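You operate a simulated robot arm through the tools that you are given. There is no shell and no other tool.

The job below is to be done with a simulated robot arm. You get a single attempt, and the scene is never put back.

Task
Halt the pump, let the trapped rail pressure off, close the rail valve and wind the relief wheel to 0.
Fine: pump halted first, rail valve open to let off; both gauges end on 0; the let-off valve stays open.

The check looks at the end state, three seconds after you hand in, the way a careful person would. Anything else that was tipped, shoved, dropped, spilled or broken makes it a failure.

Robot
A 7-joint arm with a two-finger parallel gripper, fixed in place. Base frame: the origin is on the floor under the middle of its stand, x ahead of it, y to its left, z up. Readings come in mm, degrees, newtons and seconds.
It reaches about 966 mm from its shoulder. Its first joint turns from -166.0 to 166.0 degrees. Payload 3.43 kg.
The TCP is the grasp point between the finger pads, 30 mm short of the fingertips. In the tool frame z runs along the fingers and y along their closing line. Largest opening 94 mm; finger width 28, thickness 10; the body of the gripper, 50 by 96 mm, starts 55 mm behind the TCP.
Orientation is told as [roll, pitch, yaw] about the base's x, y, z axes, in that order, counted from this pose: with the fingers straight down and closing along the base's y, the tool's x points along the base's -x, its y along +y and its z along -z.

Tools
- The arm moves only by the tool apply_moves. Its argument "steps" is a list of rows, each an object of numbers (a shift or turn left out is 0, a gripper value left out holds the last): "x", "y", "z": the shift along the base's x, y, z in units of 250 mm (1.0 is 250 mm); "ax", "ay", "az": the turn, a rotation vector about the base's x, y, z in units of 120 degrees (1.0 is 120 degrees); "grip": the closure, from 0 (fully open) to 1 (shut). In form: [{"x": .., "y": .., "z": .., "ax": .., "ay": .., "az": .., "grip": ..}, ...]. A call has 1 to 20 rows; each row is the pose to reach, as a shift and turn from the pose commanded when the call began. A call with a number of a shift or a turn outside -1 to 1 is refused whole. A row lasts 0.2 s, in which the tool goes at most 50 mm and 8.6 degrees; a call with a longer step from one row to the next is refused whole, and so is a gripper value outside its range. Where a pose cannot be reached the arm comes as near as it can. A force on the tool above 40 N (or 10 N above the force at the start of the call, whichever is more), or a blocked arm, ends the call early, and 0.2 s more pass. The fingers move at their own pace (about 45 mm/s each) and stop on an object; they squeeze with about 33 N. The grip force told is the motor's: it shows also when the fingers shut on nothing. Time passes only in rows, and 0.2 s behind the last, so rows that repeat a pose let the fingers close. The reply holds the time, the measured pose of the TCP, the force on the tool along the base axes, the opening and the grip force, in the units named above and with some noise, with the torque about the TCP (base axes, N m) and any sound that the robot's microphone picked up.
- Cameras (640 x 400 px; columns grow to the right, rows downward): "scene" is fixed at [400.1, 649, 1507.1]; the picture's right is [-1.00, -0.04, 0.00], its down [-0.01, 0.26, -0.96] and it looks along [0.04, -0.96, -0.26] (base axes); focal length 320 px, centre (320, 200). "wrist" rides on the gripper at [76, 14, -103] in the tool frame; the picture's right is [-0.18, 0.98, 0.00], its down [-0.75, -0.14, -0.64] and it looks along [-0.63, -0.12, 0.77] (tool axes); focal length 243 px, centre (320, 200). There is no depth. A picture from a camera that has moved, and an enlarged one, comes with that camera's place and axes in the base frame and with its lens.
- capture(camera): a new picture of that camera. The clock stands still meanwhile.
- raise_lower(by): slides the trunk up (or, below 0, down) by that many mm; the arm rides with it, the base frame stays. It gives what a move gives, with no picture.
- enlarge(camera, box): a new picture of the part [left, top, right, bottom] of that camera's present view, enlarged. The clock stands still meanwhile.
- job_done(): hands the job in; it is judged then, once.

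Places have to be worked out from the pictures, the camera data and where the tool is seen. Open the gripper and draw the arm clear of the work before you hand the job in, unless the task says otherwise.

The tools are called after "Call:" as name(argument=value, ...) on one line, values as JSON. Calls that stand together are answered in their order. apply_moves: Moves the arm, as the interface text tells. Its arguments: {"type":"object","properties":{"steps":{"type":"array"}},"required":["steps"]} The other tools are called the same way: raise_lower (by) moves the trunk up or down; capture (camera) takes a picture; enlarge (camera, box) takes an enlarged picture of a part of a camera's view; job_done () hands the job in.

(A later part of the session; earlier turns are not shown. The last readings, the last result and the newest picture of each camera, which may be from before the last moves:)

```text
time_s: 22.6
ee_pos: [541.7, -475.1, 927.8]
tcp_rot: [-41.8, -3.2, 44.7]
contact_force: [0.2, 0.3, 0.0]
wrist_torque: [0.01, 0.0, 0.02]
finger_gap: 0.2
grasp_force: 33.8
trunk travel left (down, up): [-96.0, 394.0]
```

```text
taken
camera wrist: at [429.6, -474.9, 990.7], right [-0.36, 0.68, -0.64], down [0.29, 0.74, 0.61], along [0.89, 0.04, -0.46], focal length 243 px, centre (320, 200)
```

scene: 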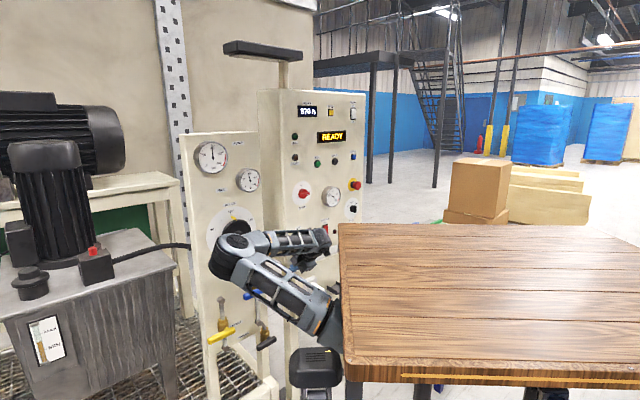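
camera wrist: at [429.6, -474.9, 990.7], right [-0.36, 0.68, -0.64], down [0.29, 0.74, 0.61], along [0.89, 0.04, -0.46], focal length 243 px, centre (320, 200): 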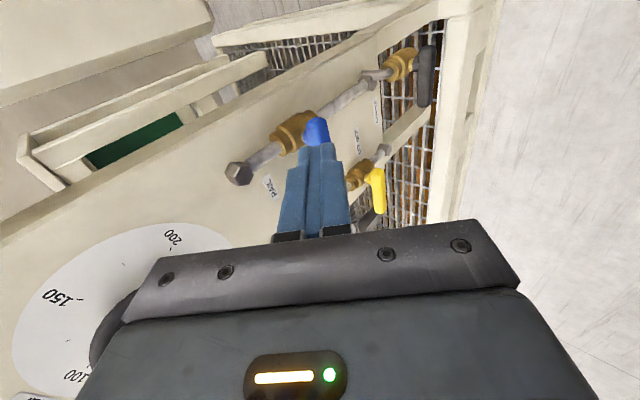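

The elbow swung to the left, about u≈705, roughly 70 mm clear of the panel fittings. I continue toward a spot above the blue lever's long end in a small move.

Call:
apply_moves(steps=[{"x": 0.13, "y": 0.02, "z": 0.0}, {"x": 0.26, "y": 0.04, "z": -0.02}, {"x": 0.4, "y": 0.06, "z": -0.06}, {"x": 0.52, "y": 0.06, "z": -0.1}, {"x": 0.52, "y": 0.06, "z": -0.1}])

Call:
capture(camera="scene")

Call:
capture(camera="wrist")

```text
time_s: 23.8
ee_pos: [673.2, -459.4, 903.2]
tcp_rot: [-41.8, -3.2, 44.5]
contact_force: [-0.1, -0.2, -0.1]
wrist_torque: [0.0, 0.02, 0.0]
finger_gap: 0.0
grasp_force: 33.2
trunk travel left (down, up): [-96.0, 394.0]
```

```text
taken
```

scene: 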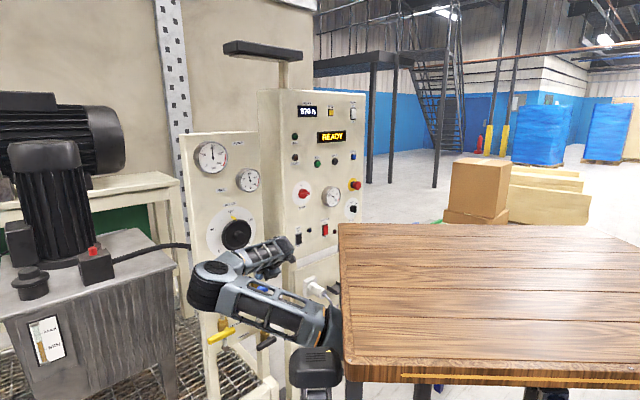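

```text
taken
camera wrist: at [560.0, -459.3, 966.0], right [-0.36, 0.68, -0.64], down [0.29, 0.74, 0.61], along [0.89, 0.04, -0.46], focal length 243 px, centre (320, 200)
```

wrist: 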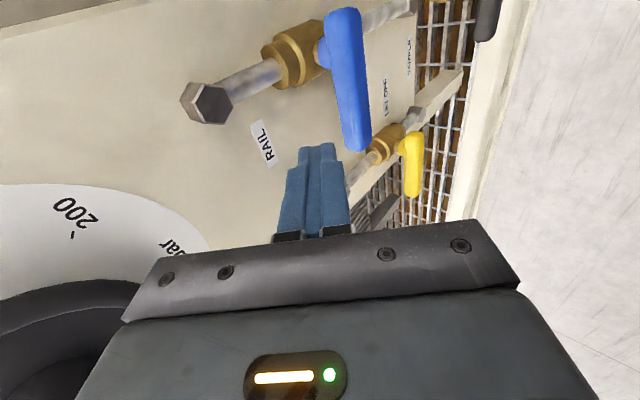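

The elbow is now well away to the left (u≈560) and the blue lever is seen just ahead, end at v≈200, z≈800. I place the closed fingertips about 20 mm above the lever's long end.

Call:
apply_moves(steps=[{"x": 0.08, "y": -0.03, "z": -0.05}, {"x": 0.15, "y": -0.06, "z": -0.1}, {"x": 0.221, "y": -0.086, "z": -0.17}, {"x": 0.221, "y": -0.086, "z": -0.2}, {"x": 0.221, "y": -0.086, "z": -0.2}])

Call:
capture(camera="wrist")

Call:
capture(camera="scene")

```text
time_s: 25.0
ee_pos: [729.1, -480.5, 853.9]
tcp_rot: [-41.8, -3.2, 44.5]
contact_force: [0.2, 0.5, -1.0]
wrist_torque: [0.0, -0.02, 0.01]
finger_gap: 0.2
grasp_force: 33.1
trunk travel left (down, up): [-96.0, 394.0]
```

```text
taken
camera wrist: at [616.3, -480.0, 917.2], right [-0.36, 0.68, -0.64], down [0.29, 0.74, 0.61], along [0.89, 0.04, -0.46], focal length 243 px, centre (320, 200)
```

wrist: 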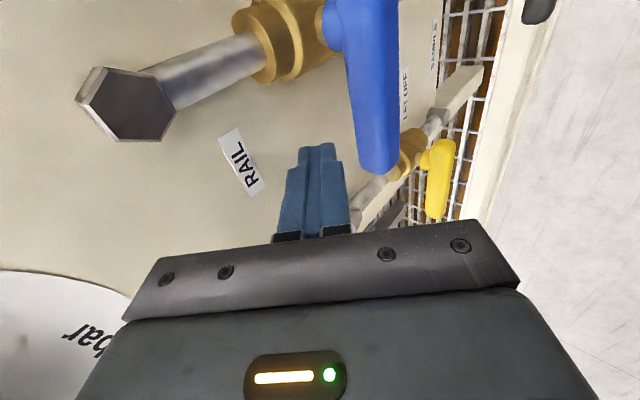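

```text
taken
```

scene: 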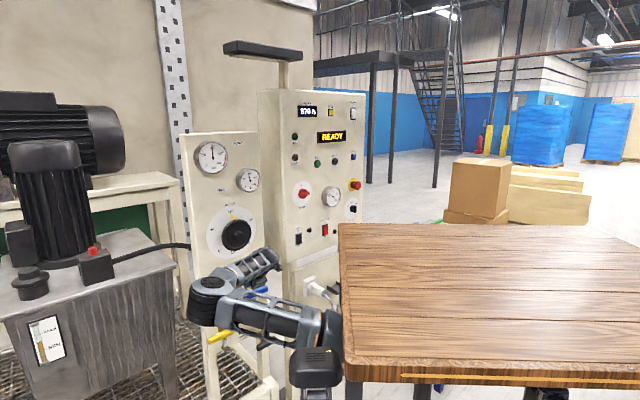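

The fingertips hover right above the blue lever's outer end. I lower gently onto it to feel whether it swings down.

Call:
apply_moves(steps=[{"z": -0.05}, {"z": -0.08}, {"z": -0.096}, {"z": -0.108}, {"z": -0.12}, {"z": -0.13}])

Call:
capture(camera="wrist")

```text
time_s: 26.4
ee_pos: [730.3, -484.0, 828.7]
tcp_rot: [-42.6, -3.1, 44.6]
contact_force: [2.0, -1.3, 10.3]
wrist_torque: [-0.18, -0.02, 0.01]
finger_gap: 0.2
grasp_force: 33.1
trunk travel left (down, up): [-96.0, 394.0]
stopped in row 6: the force on the tool passed its limit at 43 N (the readings are from after the stop); the commanded pose is now the measured one
```

```text
taken
camera wrist: at [617.2, -481.9, 889.9], right [-0.35, 0.67, -0.65], down [0.28, 0.74, 0.61], along [0.89, 0.03, -0.45], focal length 243 px, centre (320, 200)
```

wrist: 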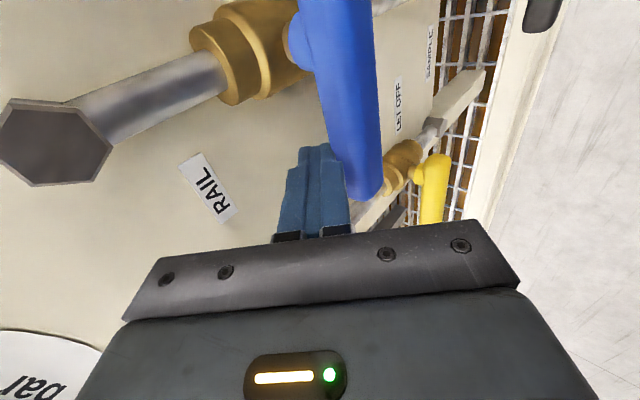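

The force rose to 43 N at once with no swing, so the lever is against its stop in the downward sense; it must open upward. I back off, go round in front of it, and come in below the bar.

Call:
apply_moves(steps=[{"z": 0.12}, {"x": -0.1, "y": 0.1, "z": 0.12}, {"x": -0.195, "y": 0.195, "z": 0.1}, {"x": -0.2, "y": 0.2, "z": -0.06}, {"x": -0.2, "y": 0.2, "z": -0.2}, {"x": -0.19, "y": 0.19, "z": -0.235}, {"x": -0.13, "y": 0.13, "z": -0.235}, {"x": -0.066, "y": 0.066, "z": -0.235}, {"x": -0.066, "y": 0.066, "z": -0.235}])

Call:
capture(camera="wrist")

Call:
capture(camera="scene")

```text
time_s: 28.4
ee_pos: [714.4, -464.9, 768.1]
tcp_rot: [-42.4, -3.1, 44.7]
contact_force: [0.0, -1.0, -0.4]
wrist_torque: [0.03, 0.02, -0.01]
finger_gap: 0.3
grasp_force: 33.0
trunk travel left (down, up): [-96.0, 394.0]
```

```text
taken
camera wrist: at [600.5, -464.7, 829.4], right [-0.35, 0.67, -0.65], down [0.28, 0.74, 0.61], along [0.89, 0.03, -0.45], focal length 243 px, centre (320, 200)
```

wrist: 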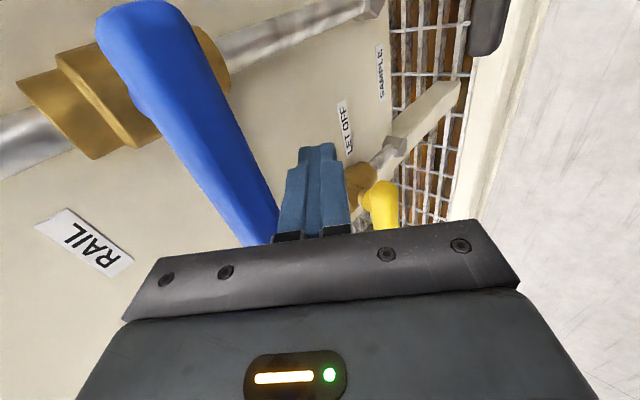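

```text
taken
```

scene: 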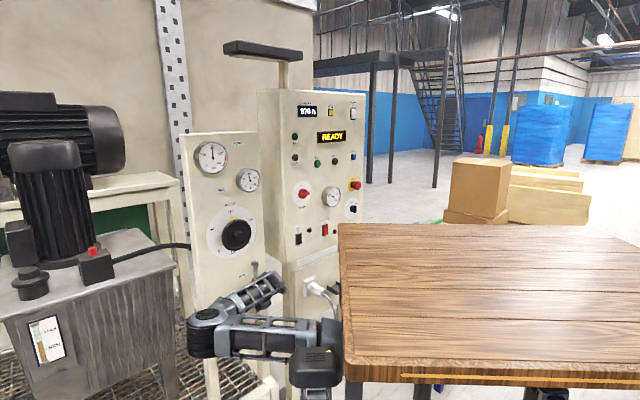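

The fingers are now under the blue bar. I push up gently to test that direction.

Call:
apply_moves(steps=[{"z": 0.05}, {"z": 0.08}, {"z": 0.1}, {"z": 0.115}, {"z": 0.13}, {"z": 0.145}])

Call:
capture(camera="wrist")

```text
time_s: 29.8
ee_pos: [712.9, -466.1, 805.1]
tcp_rot: [-42.3, -3.2, 44.6]
contact_force: [-6.9, 2.6, -3.4]
wrist_torque: [0.02, -0.07, -0.15]
finger_gap: 0.1
grasp_force: 33.4
trunk travel left (down, up): [-96.0, 394.0]
```

```text
taken
camera wrist: at [599.6, -465.7, 866.7], right [-0.35, 0.67, -0.65], down [0.28, 0.74, 0.61], along [0.89, 0.03, -0.45], focal length 243 px, centre (320, 200)
```

wrist: 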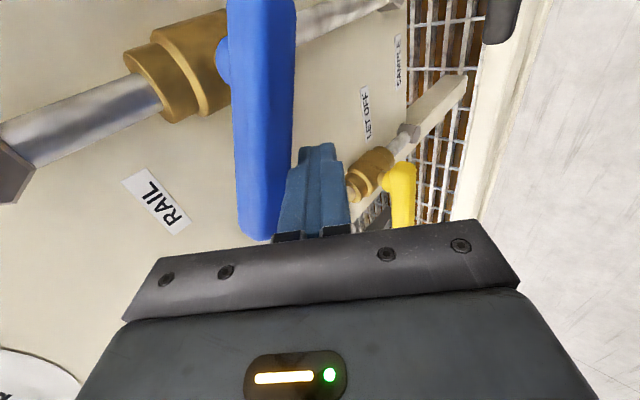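

It turns freely upward (about 8 N, lever about 12° up). I continue along the arc toward vertical and check part way.

Call:
apply_moves(steps=[{"x": 0.004, "y": 0.004, "z": 0.03}, {"x": 0.007, "y": 0.007, "z": 0.06}, {"x": 0.005, "y": 0.005, "z": 0.1}, {"x": 0.0014, "y": 0.0014, "z": 0.136}, {"x": -0.01, "y": -0.01, "z": 0.175}, {"x": -0.0212, "y": -0.0212, "z": 0.208}, {"x": -0.034, "y": -0.047, "z": 0.245}, {"x": -0.0467, "y": -0.075, "z": 0.276}])

Call:
capture(camera="wrist")

Call:
capture(camera="scene")

```text
time_s: 31.6
ee_pos: [701.0, -484.4, 874.1]
tcp_rot: [-42.4, -3.2, 44.7]
contact_force: [-0.5, 0.6, -0.3]
wrist_torque: [0.03, 0.01, 0.04]
finger_gap: 0.0
grasp_force: 32.9
trunk travel left (down, up): [-96.0, 394.0]
```

```text
taken
camera wrist: at [588.9, -484.0, 936.1], right [-0.35, 0.67, -0.65], down [0.28, 0.74, 0.61], along [0.89, 0.03, -0.45], focal length 243 px, centre (320, 200)
```

wrist: 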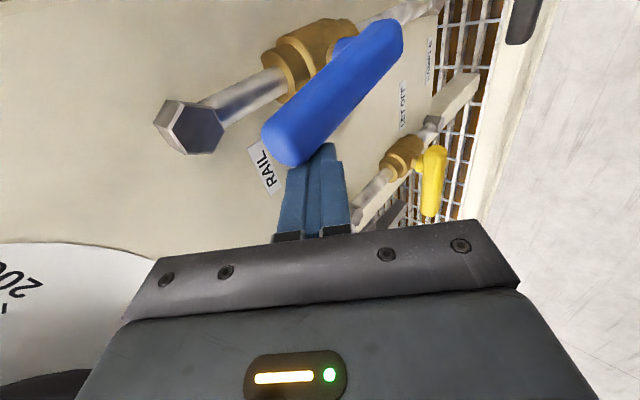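

```text
taken
```

scene: 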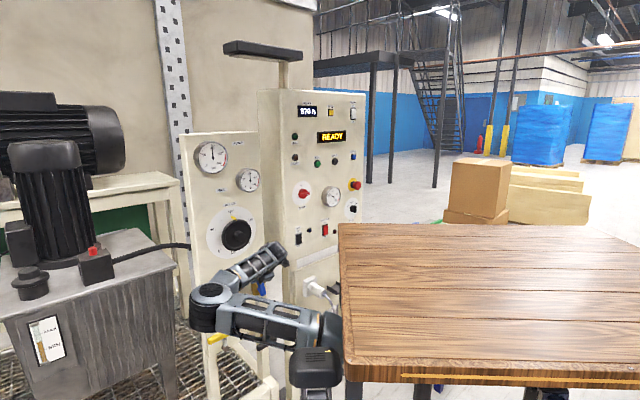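

The lever is about two thirds up and the fingers hold it from the left side. I carry it the rest of the way toward the pipe line, in small steps until it meets its stop.

Call:
apply_moves(steps=[{"x": -0.0128, "y": -0.021, "z": 0.016}, {"x": -0.0255, "y": -0.042, "z": 0.032}, {"x": -0.04, "y": -0.065, "z": 0.045}, {"x": -0.0537, "y": -0.0877, "z": 0.056}, {"x": -0.064, "y": -0.1, "z": 0.06}, {"x": -0.0735, "y": -0.113, "z": 0.064}, {"x": -0.082, "y": -0.1215, "z": 0.064}, {"x": -0.0905, "y": -0.13, "z": 0.064}])

Call:
capture(camera="wrist")

Call:
enlarge(camera="scene", box=[180, 130, 340, 310])

```text
time_s: 32.5
ee_pos: [695.7, -497.3, 883.0]
tcp_rot: [-41.9, -3.7, 45.4]
contact_force: [1.5, 17.6, 3.1]
wrist_torque: [0.13, 0.0, -0.02]
finger_gap: 0.0
grasp_force: 33.4
trunk travel left (down, up): [-96.0, 394.0]
stopped in row 4: the force on the tool passed its limit at 45 N (the readings are from after the stop); the commanded pose is now the measured one
```

```text
taken
camera wrist: at [581.8, -498.9, 944.2], right [-0.36, 0.68, -0.64], down [0.27, 0.74, 0.62], along [0.89, 0.05, -0.45], focal length 243 px, centre (320, 200)
```

wrist: 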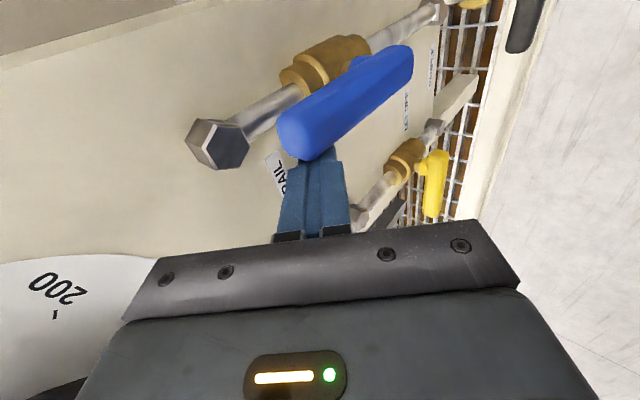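

```text
2.22 times, centred on (260, 220) of scene
camera zoom: at [400.1, 649.0, 1507.1], right [-1.0, -0.04, 0.0], down [-0.01, 0.26, -0.96], along [0.04, -0.96, -0.26], focal length 710 px, centre (453, 156)
```

zoom: 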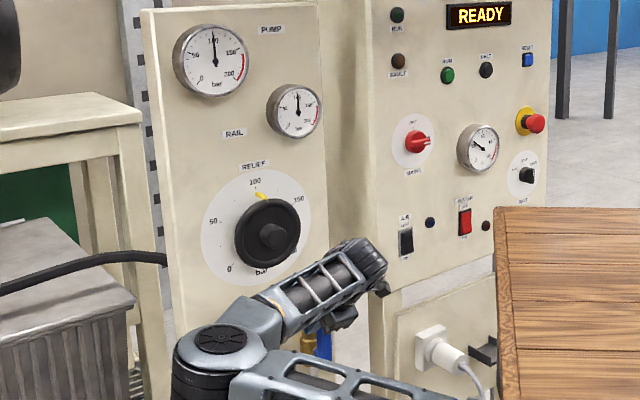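

The lever now lies along its pipe against the stop, and the rail needle has come up to match the pump gauge, so the rail valve is open. I move off it and travel in front of the panel to the yellow let-off lever.

Call:
apply_moves(steps=[{"x": 0.0424, "y": 0.0424}, {"x": -0.0707, "y": 0.1556}, {"x": -0.17, "y": 0.2546}, {"x": -0.0826, "y": 0.3416, "z": -0.122}, {"x": 0.0047, "y": 0.429, "z": -0.244}, {"x": 0.092, "y": 0.516, "z": -0.366}, {"x": 0.179, "y": 0.603, "z": -0.488}, {"x": 0.2664, "y": 0.6905, "z": -0.61}, {"x": 0.3535, "y": 0.7777, "z": -0.732}, {"x": 0.3535, "y": 0.7777, "z": -0.732}])

Call:
capture(camera="wrist")

Call:
capture(camera="scene")

```text
time_s: 34.7
ee_pos: [779.9, -306.1, 701.2]
tcp_rot: [-41.9, -3.6, 45.2]
contact_force: [-0.6, -0.1, -0.4]
wrist_torque: [0.04, 0.01, -0.01]
finger_gap: 0.0
grasp_force: 32.8
trunk travel left (down, up): [-96.0, 394.0]
```

```text
taken
camera wrist: at [667.0, -307.3, 763.2], right [-0.36, 0.68, -0.64], down [0.27, 0.74, 0.62], along [0.89, 0.05, -0.45], focal length 243 px, centre (320, 200)
```

wrist: 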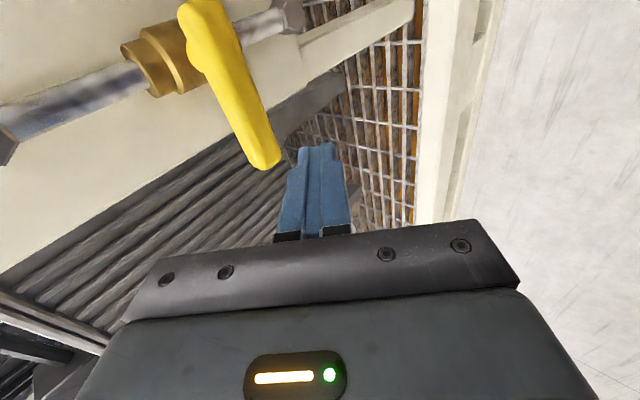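

```text
taken
```

scene: 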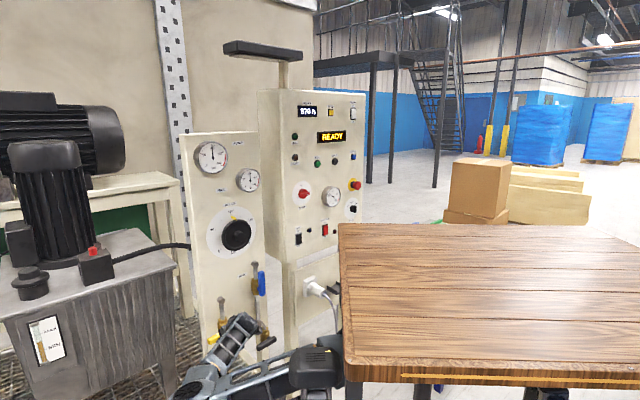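

The scene view shows the blue lever upright on its pipe. The yellow bar ends near v≈360, z≈680, so I drop below it and go in under its long end.

Call:
apply_moves(steps=[{"x": 0.01, "y": 0.01, "z": -0.1}, {"x": 0.01, "y": 0.01, "z": -0.205}, {"x": 0.08, "y": -0.06, "z": -0.205}, {"x": 0.15, "y": -0.13, "z": -0.205}, {"x": 0.2, "y": -0.18, "z": -0.205}, {"x": 0.2, "y": -0.18, "z": -0.205}])

Call:
capture(camera="wrist")

Call:
enlarge(camera="scene", box=[170, 230, 330, 400])

```text
time_s: 36.1
ee_pos: [832.2, -350.0, 648.0]
tcp_rot: [-41.9, -3.6, 45.1]
contact_force: [0.3, 0.4, -0.4]
wrist_torque: [0.0, -0.01, -0.01]
finger_gap: 0.0
grasp_force: 33.6
trunk travel left (down, up): [-96.0, 394.0]
```

```text
taken
camera wrist: at [718.4, -351.2, 709.2], right [-0.36, 0.68, -0.64], down [0.28, 0.74, 0.62], along [0.89, 0.05, -0.45], focal length 243 px, centre (320, 200)
```

wrist: 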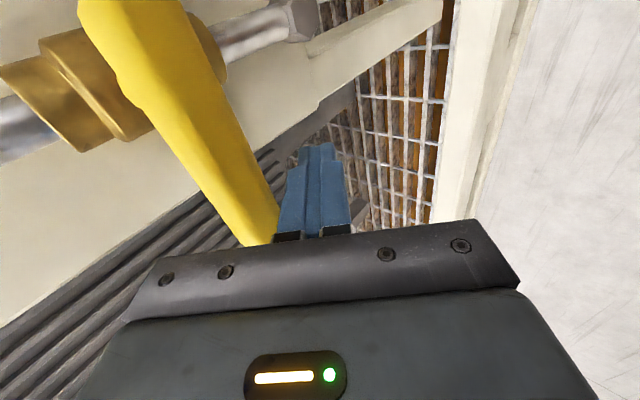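

```text
2.35 times, centred on (250, 315) of scene
camera zoom: at [400.1, 649.0, 1507.1], right [-1.0, -0.04, 0.0], down [-0.01, 0.26, -0.96], along [0.04, -0.96, -0.26], focal length 752 px, centre (485, -71)
```

zoom: 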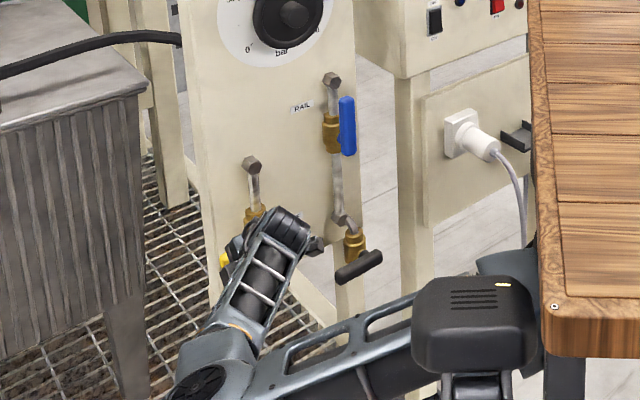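

The fingers sit below the yellow bar in the same way as with the blue one. I push up gently to test.

Call:
apply_moves(steps=[{"z": 0.05}, {"z": 0.08}, {"z": 0.1}, {"z": 0.115}, {"z": 0.13}, {"z": 0.145}])

Call:
capture(camera="wrist")

```text
time_s: 37.5
ee_pos: [829.8, -349.2, 683.3]
tcp_rot: [-41.9, -3.7, 45.2]
contact_force: [-4.1, 0.5, -2.3]
wrist_torque: [0.02, -0.03, -0.07]
finger_gap: 0.0
grasp_force: 33.6
trunk travel left (down, up): [-96.0, 394.0]
```

```text
taken
camera wrist: at [718.0, -351.1, 746.3], right [-0.36, 0.68, -0.64], down [0.28, 0.74, 0.62], along [0.89, 0.05, -0.45], focal length 243 px, centre (320, 200)
```

wrist: 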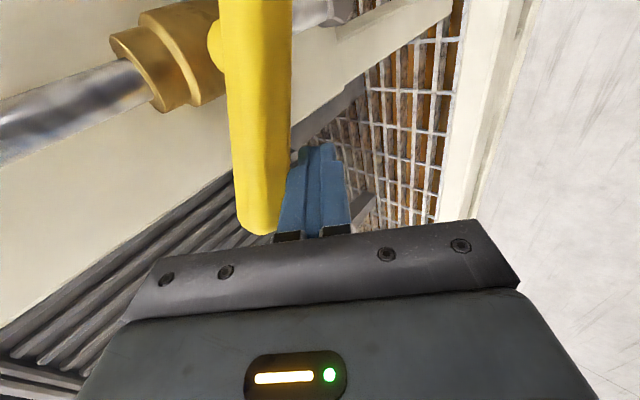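

The yellow lever also swings up freely. I follow the same arc as before.

Call:
apply_moves(steps=[{"x": 0.002, "y": 0.002, "z": 0.03}, {"x": 0.004, "y": 0.004, "z": 0.06}, {"x": 0.002, "y": 0.002, "z": 0.1}, {"x": -0.003, "y": -0.003, "z": 0.136}, {"x": -0.014, "y": -0.014, "z": 0.175}, {"x": -0.027, "y": -0.027, "z": 0.208}, {"x": -0.042, "y": -0.055, "z": 0.245}, {"x": -0.056, "y": -0.084, "z": 0.276}])

Call:
capture(camera="wrist")

Call:
enlarge(camera="scene", box=[180, 125, 290, 205])

```text
time_s: 39.3
ee_pos: [817.2, -370.1, 753.4]
tcp_rot: [-41.9, -3.6, 45.2]
contact_force: [-0.5, 0.9, 0.4]
wrist_torque: [0.01, 0.01, -0.01]
finger_gap: 0.0
grasp_force: 32.8
trunk travel left (down, up): [-96.0, 394.0]
```

```text
taken
camera wrist: at [704.3, -371.4, 815.1], right [-0.36, 0.67, -0.64], down [0.27, 0.74, 0.62], along [0.89, 0.05, -0.45], focal length 243 px, centre (320, 200)
```

wrist: 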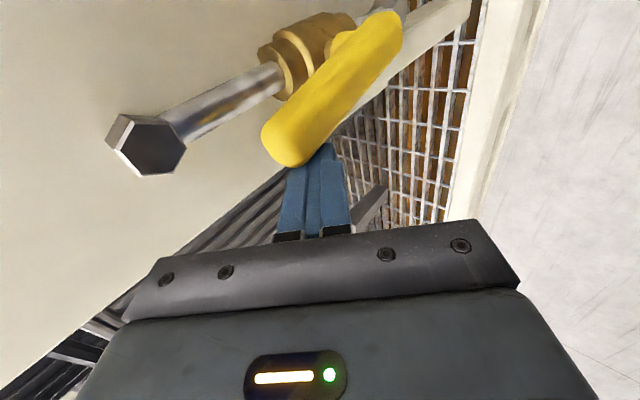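

```text
5.00 times, centred on (235, 165) of scene
camera zoom: at [400.1, 649.0, 1507.1], right [-1.0, -0.04, 0.0], down [-0.01, 0.26, -0.96], along [0.04, -0.96, -0.26], focal length 1598 px, centre (745, 375)
```

zoom: 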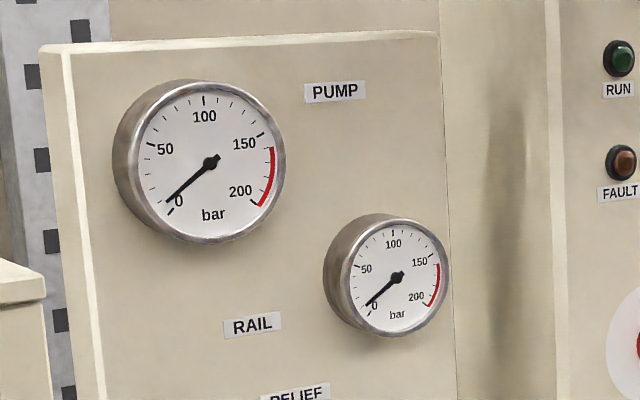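

Both needles have already dropped to about 0. I finish swinging the yellow lever fully to its stop along the pipe.

Call:
apply_moves(steps=[{"x": -0.0128, "y": -0.021, "z": 0.016}, {"x": -0.0255, "y": -0.042, "z": 0.032}, {"x": -0.04, "y": -0.065, "z": 0.045}, {"x": -0.05, "y": -0.08, "z": 0.052}, {"x": -0.06, "y": -0.094, "z": 0.058}, {"x": -0.068, "y": -0.105, "z": 0.06}, {"x": -0.076, "y": -0.115, "z": 0.06}, {"x": -0.084, "y": -0.124, "z": 0.06}])

Call:
capture(camera="wrist")

Call:
enlarge(camera="scene", box=[180, 125, 290, 205])

```text
time_s: 40.5
ee_pos: [808.1, -383.9, 764.4]
tcp_rot: [-41.2, -4.1, 46.0]
contact_force: [2.0, 15.9, -1.2]
wrist_torque: [0.22, -0.02, 0.01]
finger_gap: 0.1
grasp_force: 33.4
trunk travel left (down, up): [-96.0, 394.0]
stopped in row 5: the force on the tool passed its limit at 44 N (the readings are from after the stop); the commanded pose is now the measured one
```

```text
taken
camera wrist: at [695.5, -388.4, 826.5], right [-0.37, 0.68, -0.63], down [0.26, 0.73, 0.63], along [0.89, 0.07, -0.45], focal length 243 px, centre (320, 200)
```

wrist: 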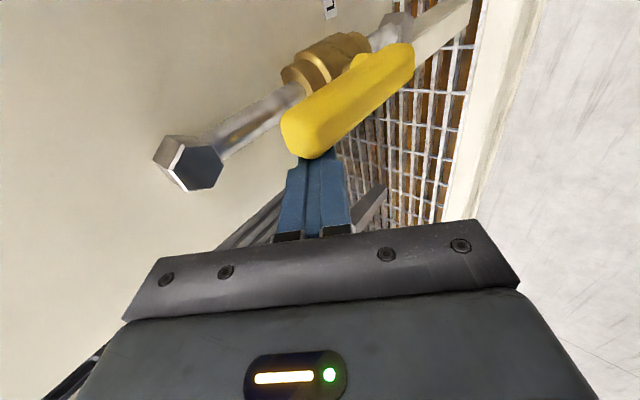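

```text
5.00 times, centred on (235, 165) of scene
camera zoom: at [400.1, 649.0, 1507.1], right [-1.0, -0.04, 0.0], down [-0.01, 0.26, -0.96], along [0.04, -0.96, -0.26], focal length 1598 px, centre (745, 375)
```

zoom: 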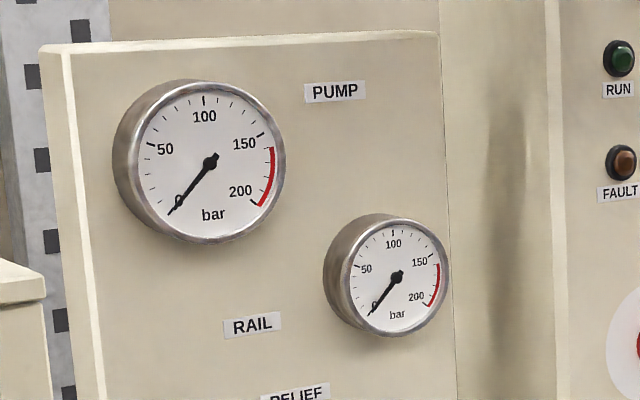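

Both gauges read 0 and the let-off lever is at its open stop. Now I leave it and travel to the right side of the upright blue lever, to push it back closed.

Call:
apply_moves(steps=[{"x": 0.0424, "y": 0.0424}, {"x": -0.0707, "y": 0.1556}, {"x": -0.164, "y": 0.249}, {"x": -0.284, "y": 0.1287, "z": 0.0748}, {"x": -0.4044, "y": 0.0085, "z": 0.1496}, {"x": -0.5246, "y": -0.1117, "z": 0.2244}, {"x": -0.6448, "y": -0.232, "z": 0.2992}, {"x": -0.765, "y": -0.352, "z": 0.374}, {"x": -0.885, "y": -0.472, "z": 0.4488}, {"x": -0.885, "y": -0.472, "z": 0.4488}])

Call:
capture(camera="wrist")

Call:
capture(camera="scene")

```text
time_s: 42.7
ee_pos: [585.9, -504.6, 877.5]
tcp_rot: [-41.4, -4.0, 45.8]
contact_force: [0.1, 0.4, -0.2]
wrist_torque: [-0.02, -0.01, 0.0]
finger_gap: 0.0
grasp_force: 33.1
trunk travel left (down, up): [-96.0, 394.0]
```

```text
taken
camera wrist: at [472.5, -507.9, 939.1], right [-0.37, 0.68, -0.64], down [0.27, 0.73, 0.63], along [0.89, 0.06, -0.45], focal length 243 px, centre (320, 200)
```

wrist: 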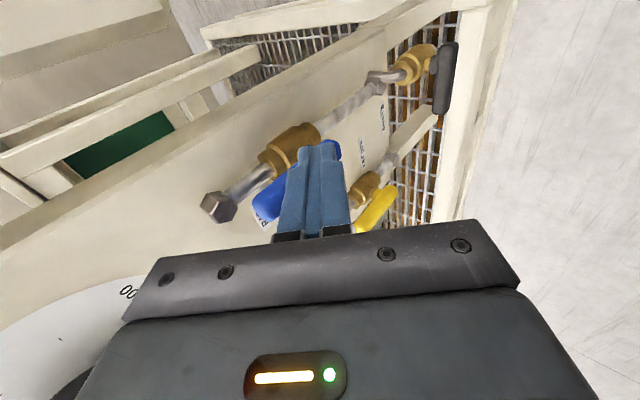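

```text
taken
```

scene: 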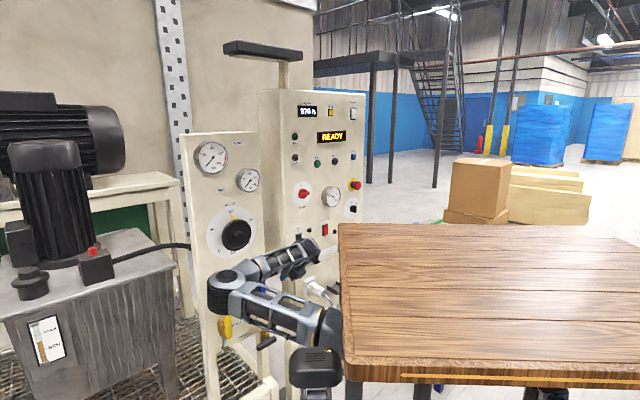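

The upright blue lever is just ahead to the left. I go forward on its right side, keeping about 25 mm of sideways clearance.

Call:
apply_moves(steps=[{"x": 0.1, "y": -0.1}, {"x": 0.16, "y": -0.16}, {"x": 0.212, "y": -0.212}, {"x": 0.212, "y": -0.212}])

Call:
capture(camera="wrist")

```text
time_s: 43.7
ee_pos: [638.0, -557.7, 877.9]
tcp_rot: [-41.4, -4.0, 45.8]
contact_force: [0.0, 0.8, -0.8]
wrist_torque: [0.01, 0.02, 0.02]
finger_gap: 0.0
grasp_force: 32.4
trunk travel left (down, up): [-96.0, 394.0]
```

```text
taken
camera wrist: at [525.5, -561.9, 939.9], right [-0.37, 0.68, -0.64], down [0.27, 0.73, 0.63], along [0.89, 0.06, -0.45], focal length 243 px, centre (320, 200)
```

wrist: 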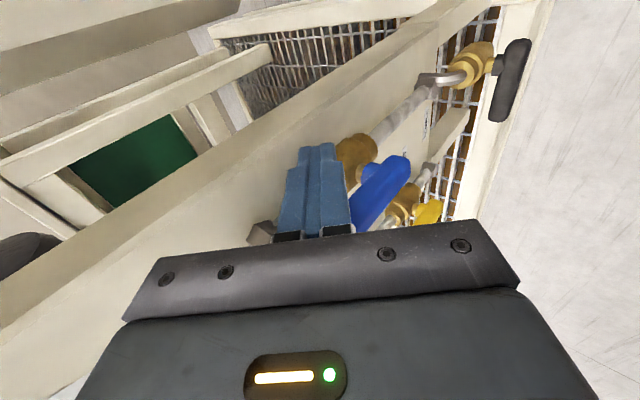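

Fingers are on the right of the lever. I push it left and over along its arc, checking at mid-swing.

Call:
apply_moves(steps=[{"x": 0.05, "y": 0.05}, {"x": 0.085, "y": 0.085, "z": 0.004}, {"x": 0.106, "y": 0.106, "z": 0.008}, {"x": 0.127, "y": 0.127, "z": 0.012}, {"x": 0.15, "y": 0.15, "z": 0.016}, {"x": 0.1753, "y": 0.1753, "z": 0.0184}, {"x": 0.2, "y": 0.2, "z": 0.012}, {"x": 0.225, "y": 0.225, "z": 0.004}])

Call:
capture(camera="wrist")

```text
time_s: 45.5
ee_pos: [695.9, -499.5, 877.1]
tcp_rot: [-41.5, -4.0, 46.0]
contact_force: [0.4, -0.6, -0.9]
wrist_torque: [-0.03, 0.03, 0.01]
finger_gap: 0.2
grasp_force: 33.2
trunk travel left (down, up): [-96.0, 394.0]
```

```text
taken
camera wrist: at [582.4, -504.2, 939.7], right [-0.37, 0.68, -0.64], down [0.27, 0.73, 0.63], along [0.89, 0.06, -0.45], focal length 243 px, centre (320, 200)
```

wrist: 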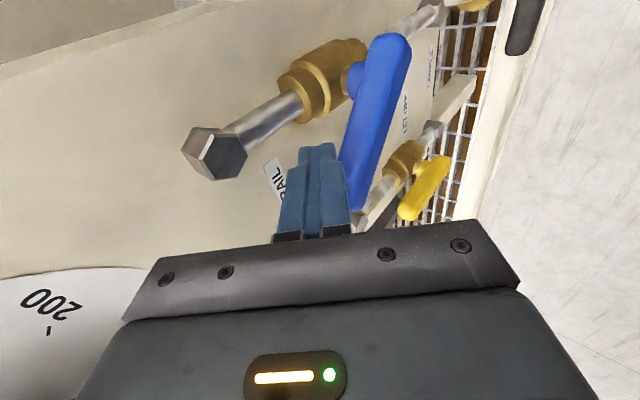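

The lever is about halfway down. I complete the arc to horizontal, pressing lightly onto the closed stop at the end.

Call:
apply_moves(steps=[{"x": 0.022, "y": 0.02, "z": -0.012}, {"x": 0.044, "y": 0.04, "z": -0.028}, {"x": 0.068, "y": 0.056, "z": -0.055}, {"x": 0.092, "y": 0.075, "z": -0.088}, {"x": 0.104, "y": 0.084, "z": -0.125}, {"x": 0.116, "y": 0.093, "z": -0.155}, {"x": 0.116, "y": 0.093, "z": -0.172}, {"x": 0.116, "y": 0.093, "z": -0.185}, {"x": 0.116, "y": 0.093, "z": -0.197}])

Call:
capture(camera="wrist")

```text
time_s: 47.6
ee_pos: [726.0, -479.7, 834.4]
tcp_rot: [-42.3, -4.0, 45.9]
contact_force: [1.2, -3.2, 7.2]
wrist_torque: [-0.2, -0.05, 0.05]
finger_gap: 0.2
grasp_force: 33.1
trunk travel left (down, up): [-96.0, 394.0]
stopped in row 9: the force on the tool passed its limit at 41 N (the readings are from after the stop); the commanded pose is now the measured one
```

```text
taken
camera wrist: at [612.6, -482.4, 895.1], right [-0.36, 0.67, -0.65], down [0.26, 0.74, 0.62], along [0.89, 0.06, -0.44], focal length 243 px, centre (320, 200)
```

wrist: 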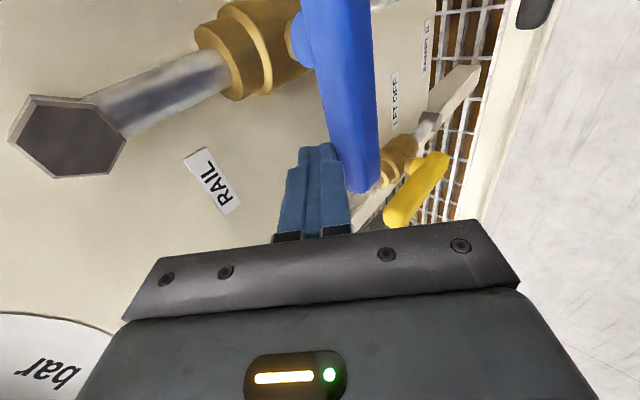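

The blue lever is back against its closed stop. I lift off, retreat from the panel and check all levers and gauges.

Call:
apply_moves(steps=[{"z": 0.08}, {"x": -0.08, "y": 0.08, "z": 0.1}, {"x": -0.2, "y": 0.2, "z": 0.1}, {"x": -0.317, "y": 0.317, "z": 0.12}, {"x": -0.317, "y": 0.317, "z": 0.12}])

Call:
capture(camera="wrist")

Call:
capture(camera="scene")

Call:
enlarge(camera="scene", box=[180, 125, 290, 265])

```text
time_s: 48.8
ee_pos: [644.4, -401.1, 864.5]
tcp_rot: [-41.9, -4.0, 45.8]
contact_force: [0.6, -0.4, -0.9]
wrist_torque: [0.0, 0.03, -0.04]
finger_gap: 0.0
grasp_force: 32.9
trunk travel left (down, up): [-96.0, 394.0]
```

```text
taken
camera wrist: at [531.8, -403.8, 925.0], right [-0.37, 0.67, -0.64], down [0.26, 0.74, 0.62], along [0.89, 0.06, -0.45], focal length 243 px, centre (320, 200)
```

wrist: 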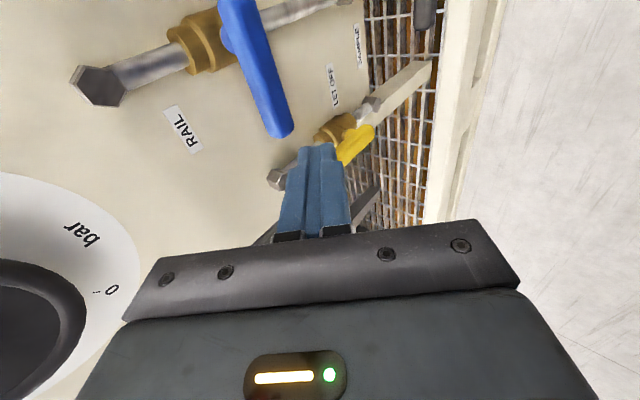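

```text
taken
```

scene: 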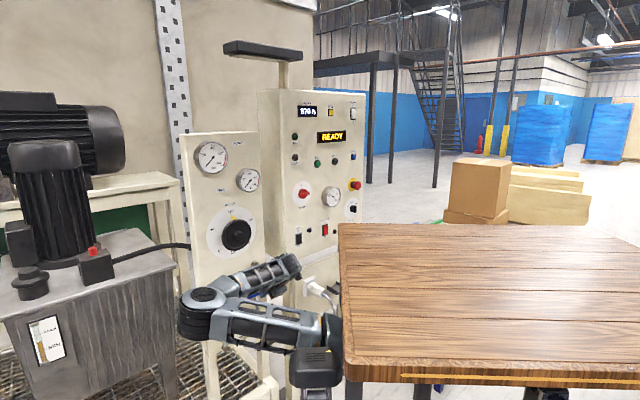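

```text
2.86 times, centred on (235, 195) of scene
camera zoom: at [400.1, 649.0, 1507.1], right [-1.0, -0.04, 0.0], down [-0.01, 0.26, -0.96], along [0.04, -0.96, -0.26], focal length 913 px, centre (563, 214)
```

zoom: 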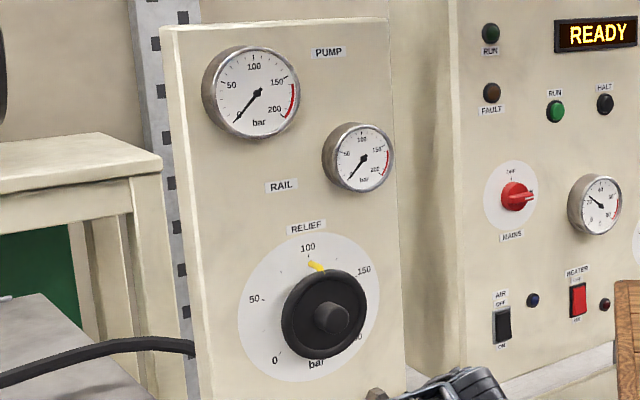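

Gauges are both on 0, blue is across (closed), yellow along its pipe (open). Next is the relief wheel: its hub front is about (u 855, v 207, z 1067), so I level the tool while rising to stand in front of it.

Call:
apply_moves(steps=[{"x": 0.03, "y": 0.0, "z": 0.12, "ax": -0.045, "ay": -0.045, "grip": 0}, {"x": 0.06, "y": 0.0, "z": 0.26, "ax": -0.09, "ay": -0.09}, {"x": 0.09, "y": 0.0, "z": 0.4, "ax": -0.14, "ay": -0.14}, {"x": 0.12, "y": 0.01, "z": 0.54, "ax": -0.19, "ay": -0.19}, {"x": 0.15, "y": 0.01, "z": 0.68, "ax": -0.237, "ay": -0.237}, {"x": 0.187, "y": 0.011, "z": 0.81, "ax": -0.283, "ay": -0.283}, {"x": 0.187, "y": 0.011, "z": 0.81, "ax": -0.283, "ay": -0.283}])

Call:
capture(camera="wrist")

Call:
capture(camera="scene")

```text
time_s: 50.4
ee_pos: [699.1, -395.6, 1052.9]
tcp_rot: [-88.2, 0.5, 48.7]
contact_force: [1.1, -0.3, -0.8]
wrist_torque: [-0.05, -0.02, -0.05]
finger_gap: 94.1
grasp_force: 0.0
out of reach, approached as far as the arm can: row 6
trunk travel left (down, up): [-96.0, 394.0]
```

```text
taken
camera wrist: at [570.6, -385.5, 1041.0], right [0.09, 0.15, -0.98], down [0.02, 0.99, 0.15], along [1.0, -0.03, 0.09], focal length 243 px, centre (320, 200)
```

wrist: 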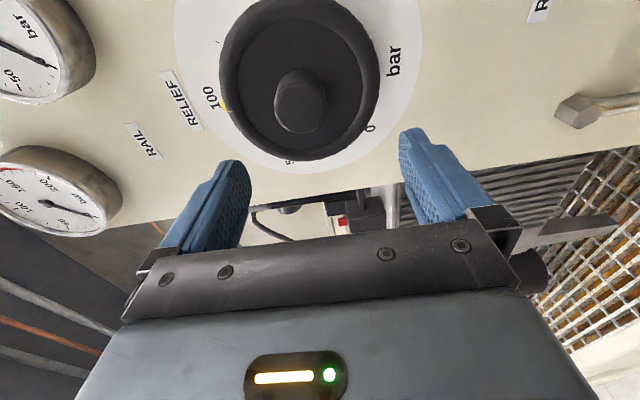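

```text
taken
```

scene: 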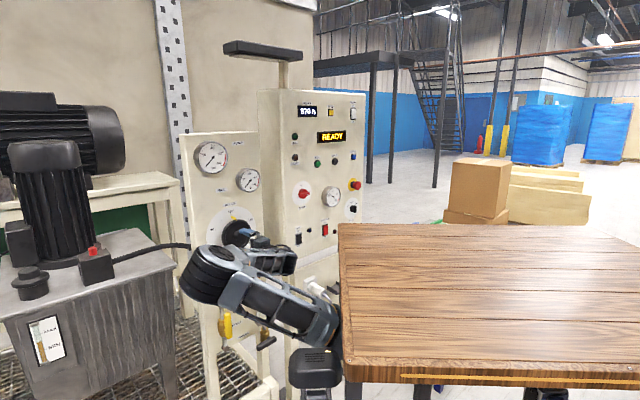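

The hub is almost on the tool axis. Since the wheel must turn about 135° counter-clockwise, I first pre-turn the hand about +60° the other way in free space (and centre it on the hub) to see whether the wrist has the range.

Call:
apply_moves(steps=[{"x": -0.01, "y": -0.01, "z": 0.02, "ax": 0.044, "ay": -0.044, "az": -0.01}, {"x": -0.02, "y": -0.02, "z": 0.03, "ax": 0.088, "ay": -0.088, "az": -0.02}, {"x": -0.028, "y": -0.028, "z": 0.04, "ax": 0.132, "ay": -0.132, "az": -0.03}, {"x": -0.028, "y": -0.028, "z": 0.04, "ax": 0.176, "ay": -0.176, "az": -0.03}, {"x": -0.028, "y": -0.028, "z": 0.04, "ax": 0.22, "ay": -0.22, "az": -0.03}, {"x": -0.028, "y": -0.028, "z": 0.04, "ax": 0.264, "ay": -0.264, "az": -0.03}, {"x": -0.028, "y": -0.028, "z": 0.04, "ax": 0.308, "ay": -0.308, "az": -0.03}, {"x": -0.028, "y": -0.028, "z": 0.04, "ax": 0.3535, "ay": -0.3535, "az": -0.03}, {"x": -0.028, "y": -0.028, "z": 0.04, "ax": 0.3535, "ay": -0.3535, "az": -0.03}])

Call:
capture(camera="wrist")

Call:
capture(camera="scene")

```text
time_s: 52.4
ee_pos: [747.9, -333.4, 1003.9]
tcp_rot: [-93.2, -61.2, 46.0]
contact_force: [0.5, 0.9, 0.0]
wrist_torque: [0.01, -0.02, -0.1]
finger_gap: 93.9
grasp_force: 0.2
out of reach, approached as far as the arm can: row 2, 3, 4, 5, 6, 7, 8, 9
trunk travel left (down, up): [-96.0, 394.0]
```

```text
taken
camera wrist: at [662.0, -276.6, 927.6], right [0.7, 0.64, -0.31], down [-0.28, 0.65, 0.71], along [0.66, -0.41, 0.63], focal length 243 px, centre (320, 200)
```

wrist: 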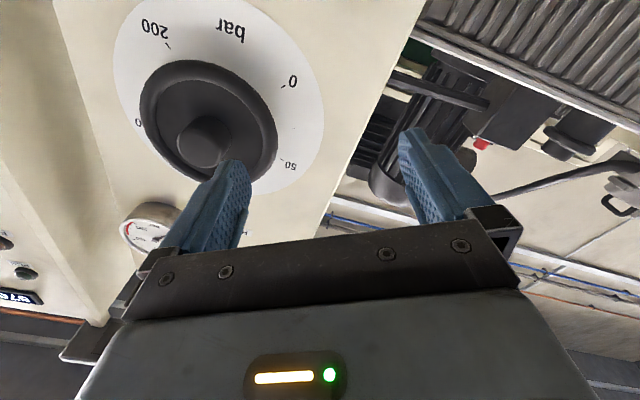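

```text
taken
```

scene: 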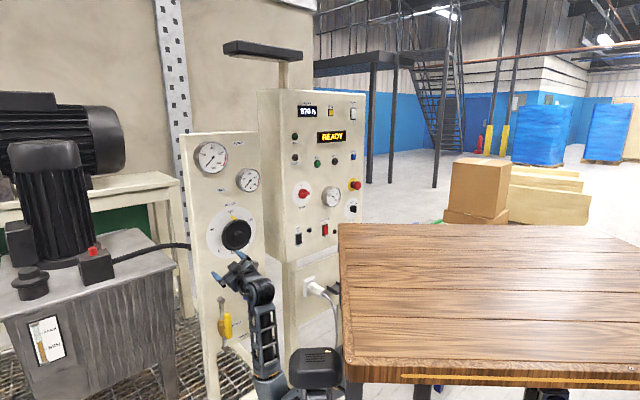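

The wrist could not take that roll here: the hand drifted off to (748,-333,1004). I send a zero-shift step to learn whether the commanded pose followed the arm, before returning to the earlier roll.

Call:
apply_moves(steps=[{"x": 0, "y": 0, "z": 0}])

```text
time_s: 52.8
ee_pos: [749.1, -334.0, 1003.6]
tcp_rot: [-93.3, -61.4, 45.9]
contact_force: [0.2, -0.3, 0.5]
wrist_torque: [0.02, -0.01, -0.02]
finger_gap: 93.8
grasp_force: 0.1
trunk travel left (down, up): [-96.0, 394.0]
```

The commanded pose equals the reached one. I try to slide from here to the wheel axis keeping this roll, since the arm has now changed its elbow posture.

Call:
apply_moves(steps=[{"x": -0.075, "y": -0.092, "z": 0.08}, {"x": -0.15, "y": -0.185, "z": 0.16}, {"x": -0.225, "y": -0.278, "z": 0.236}, {"x": -0.225, "y": -0.278, "z": 0.236}])

Call:
capture(camera="scene")

```text
time_s: 53.8
ee_pos: [747.9, -333.5, 1004.7]
tcp_rot: [-93.3, -61.3, 46.0]
contact_force: [0.4, -0.4, -0.6]
wrist_torque: [-0.01, -0.03, -0.03]
finger_gap: 93.9
grasp_force: 0.0
out of reach, approached as far as the arm can: row 1, 2, 3, 4
trunk travel left (down, up): [-96.0, 394.0]
```

```text
taken
```

scene: 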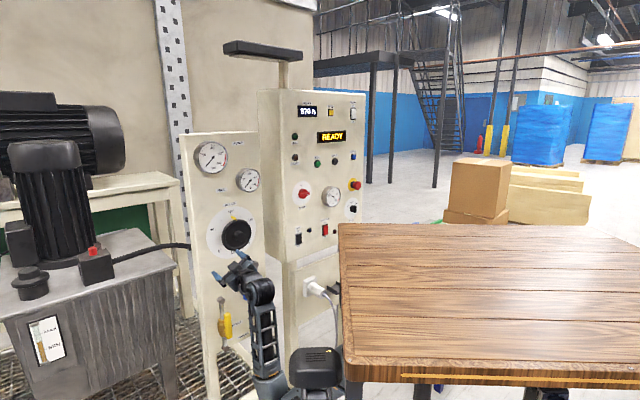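

This roll direction is a dead end for the wrist. I turn the hand back by 60° where it is and continue past it, then move to the wheel axis.

Call:
apply_moves(steps=[{"ax": -0.044, "ay": 0.044}, {"ax": -0.088, "ay": 0.088}, {"ax": -0.132, "ay": 0.132}, {"ax": -0.176, "ay": 0.176}, {"ax": -0.22, "ay": 0.22}, {"ax": -0.264, "ay": 0.264}, {"ax": -0.308, "ay": 0.308}, {"ax": -0.3535, "ay": 0.3535}, {"ax": -0.3535, "ay": 0.3535}])

Call:
capture(camera="scene")

Call:
capture(camera="wrist")

```text
time_s: 55.8
ee_pos: [744.5, -319.3, 962.4]
tcp_rot: [-93.0, -2.5, 45.8]
contact_force: [-0.9, -0.9, 1.0]
wrist_torque: [0.04, 0.05, 0.08]
finger_gap: 93.9
grasp_force: 0.0
out of reach, approached as far as the arm can: row 1, 2, 3, 4, 5, 6, 7, 8, 9
trunk travel left (down, up): [-96.0, 394.0]
```

```text
taken
```

scene: 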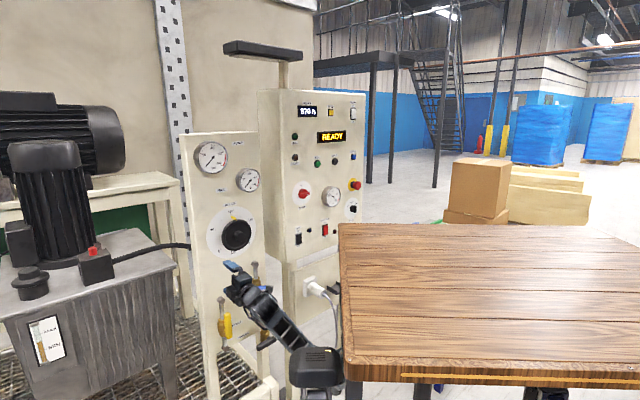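

```text
taken
camera wrist: at [619.1, -302.4, 939.2], right [0.2, 0.12, -0.97], down [0.06, 0.99, 0.14], along [0.98, -0.08, 0.19], focal length 243 px, centre (320, 200)
```

wrist: 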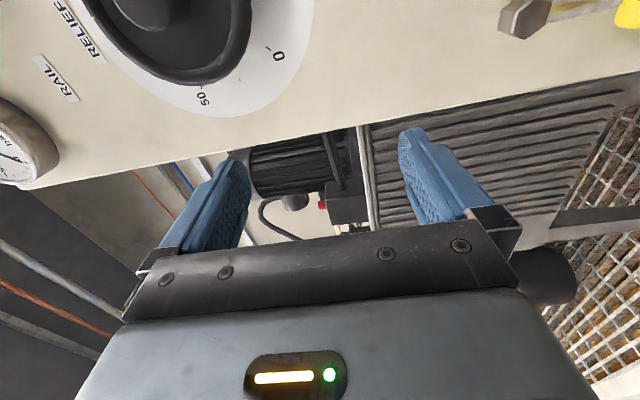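

Orientation is level again with the camera on the right, at (u 752, v 301, z 962). I try to move up and right to the wheel axis in this posture.

Call:
apply_moves(steps=[{"x": -0.04, "y": -0.06, "z": 0.08}, {"x": -0.08, "y": -0.12, "z": 0.16}, {"x": -0.12, "y": -0.18, "z": 0.24}, {"x": -0.16, "y": -0.24, "z": 0.32}, {"x": -0.215, "y": -0.33, "z": 0.4}, {"x": -0.215, "y": -0.33, "z": 0.4}])

Call:
capture(camera="scene")

Call:
capture(camera="wrist")

```text
time_s: 57.2
ee_pos: [745.4, -317.6, 962.7]
tcp_rot: [-93.1, -2.6, 45.9]
contact_force: [0.3, -0.6, -0.6]
wrist_torque: [0.03, -0.01, -0.01]
finger_gap: 94.2
grasp_force: 0.0
out of reach, approached as far as the arm can: row 1, 2, 3, 4, 5, 6
trunk travel left (down, up): [-96.0, 394.0]
```

```text
taken
```

scene: 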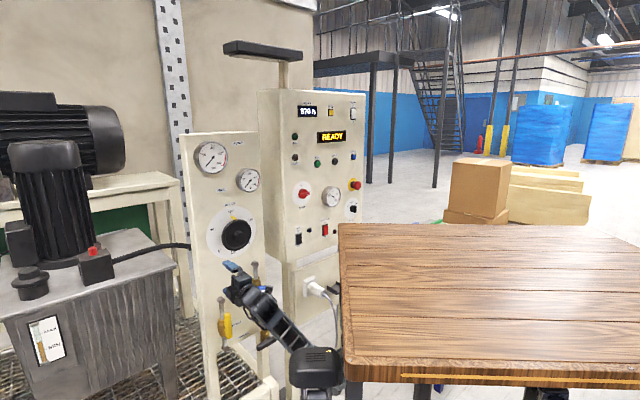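

```text
taken
camera wrist: at [620.0, -301.0, 939.3], right [0.2, 0.13, -0.97], down [0.05, 0.99, 0.14], along [0.98, -0.08, 0.19], focal length 243 px, centre (320, 200)
```

wrist: 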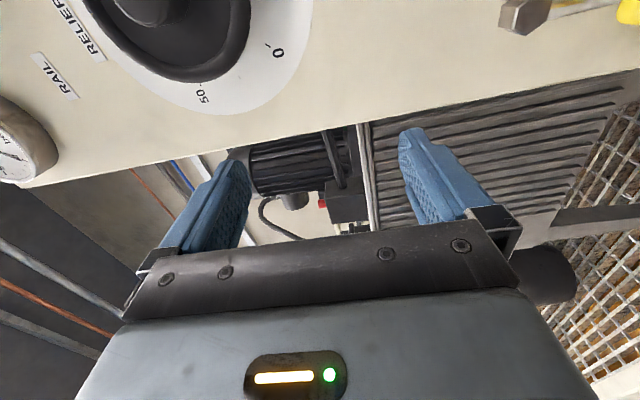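

The arm is caught at a joint limit in this posture. I pitch the tool down again, which worked well before, to free it.

Call:
apply_moves(steps=[{"ax": 0.04, "ay": 0.04}, {"ax": 0.08, "ay": 0.08}, {"ax": 0.12, "ay": 0.12}, {"ax": 0.16, "ay": 0.16}, {"ax": 0.2, "ay": 0.2}, {"ax": 0.24, "ay": 0.24}, {"ax": 0.28, "ay": 0.28}, {"ax": 0.28, "ay": 0.28}])

Call:
capture(camera="scene")

```text
time_s: 59.0
ee_pos: [744.9, -318.1, 962.7]
tcp_rot: [-44.0, -1.8, 43.9]
contact_force: [0.6, 0.5, 0.3]
wrist_torque: [-0.04, -0.01, 0.01]
finger_gap: 93.8
grasp_force: 0.0
out of reach, approached as far as the arm can: row 1, 2
trunk travel left (down, up): [-96.0, 394.0]
```

```text
taken
```

scene: 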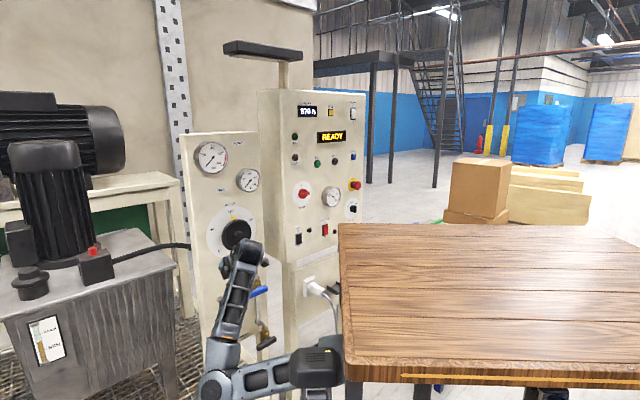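

The arm is free again, with its elbow low on the left. Lowering the trunk fully gives more distance between shoulder and wheel, which should leave the wrist more range.

Call:
raise_lower(by=-95)

Call:
capture(camera="scene")

Call:
capture(camera="wrist")

```text
time_s: 60.3
ee_pos: [744.8, -318.0, 867.4]
tcp_rot: [-44.2, -1.8, 44.0]
contact_force: [0.3, -0.1, -0.2]
wrist_torque: [-0.03, 0.04, -0.02]
finger_gap: 94.2
grasp_force: 0.0
trunk travel left (down, up): [-1.0, 489.0]
```

```text
taken
```

scene: 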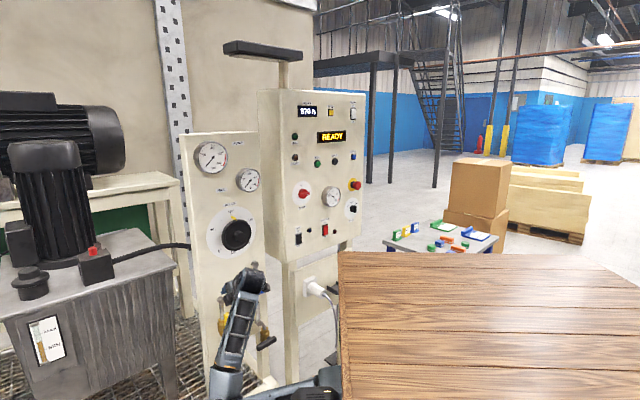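

```text
taken
camera wrist: at [632.1, -314.0, 928.3], right [-0.34, 0.65, -0.68], down [0.29, 0.76, 0.58], along [0.89, 0.0, -0.45], focal length 243 px, centre (320, 200)
```

wrist: 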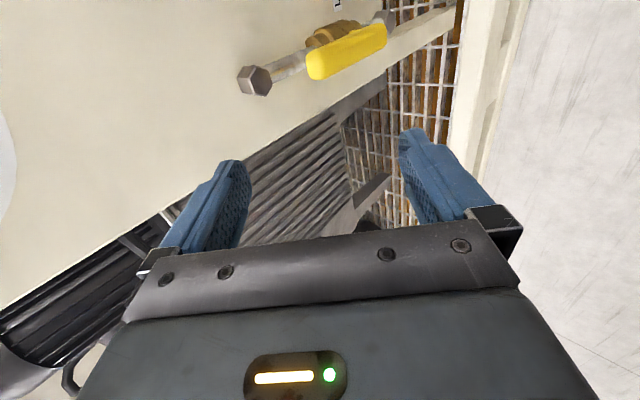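

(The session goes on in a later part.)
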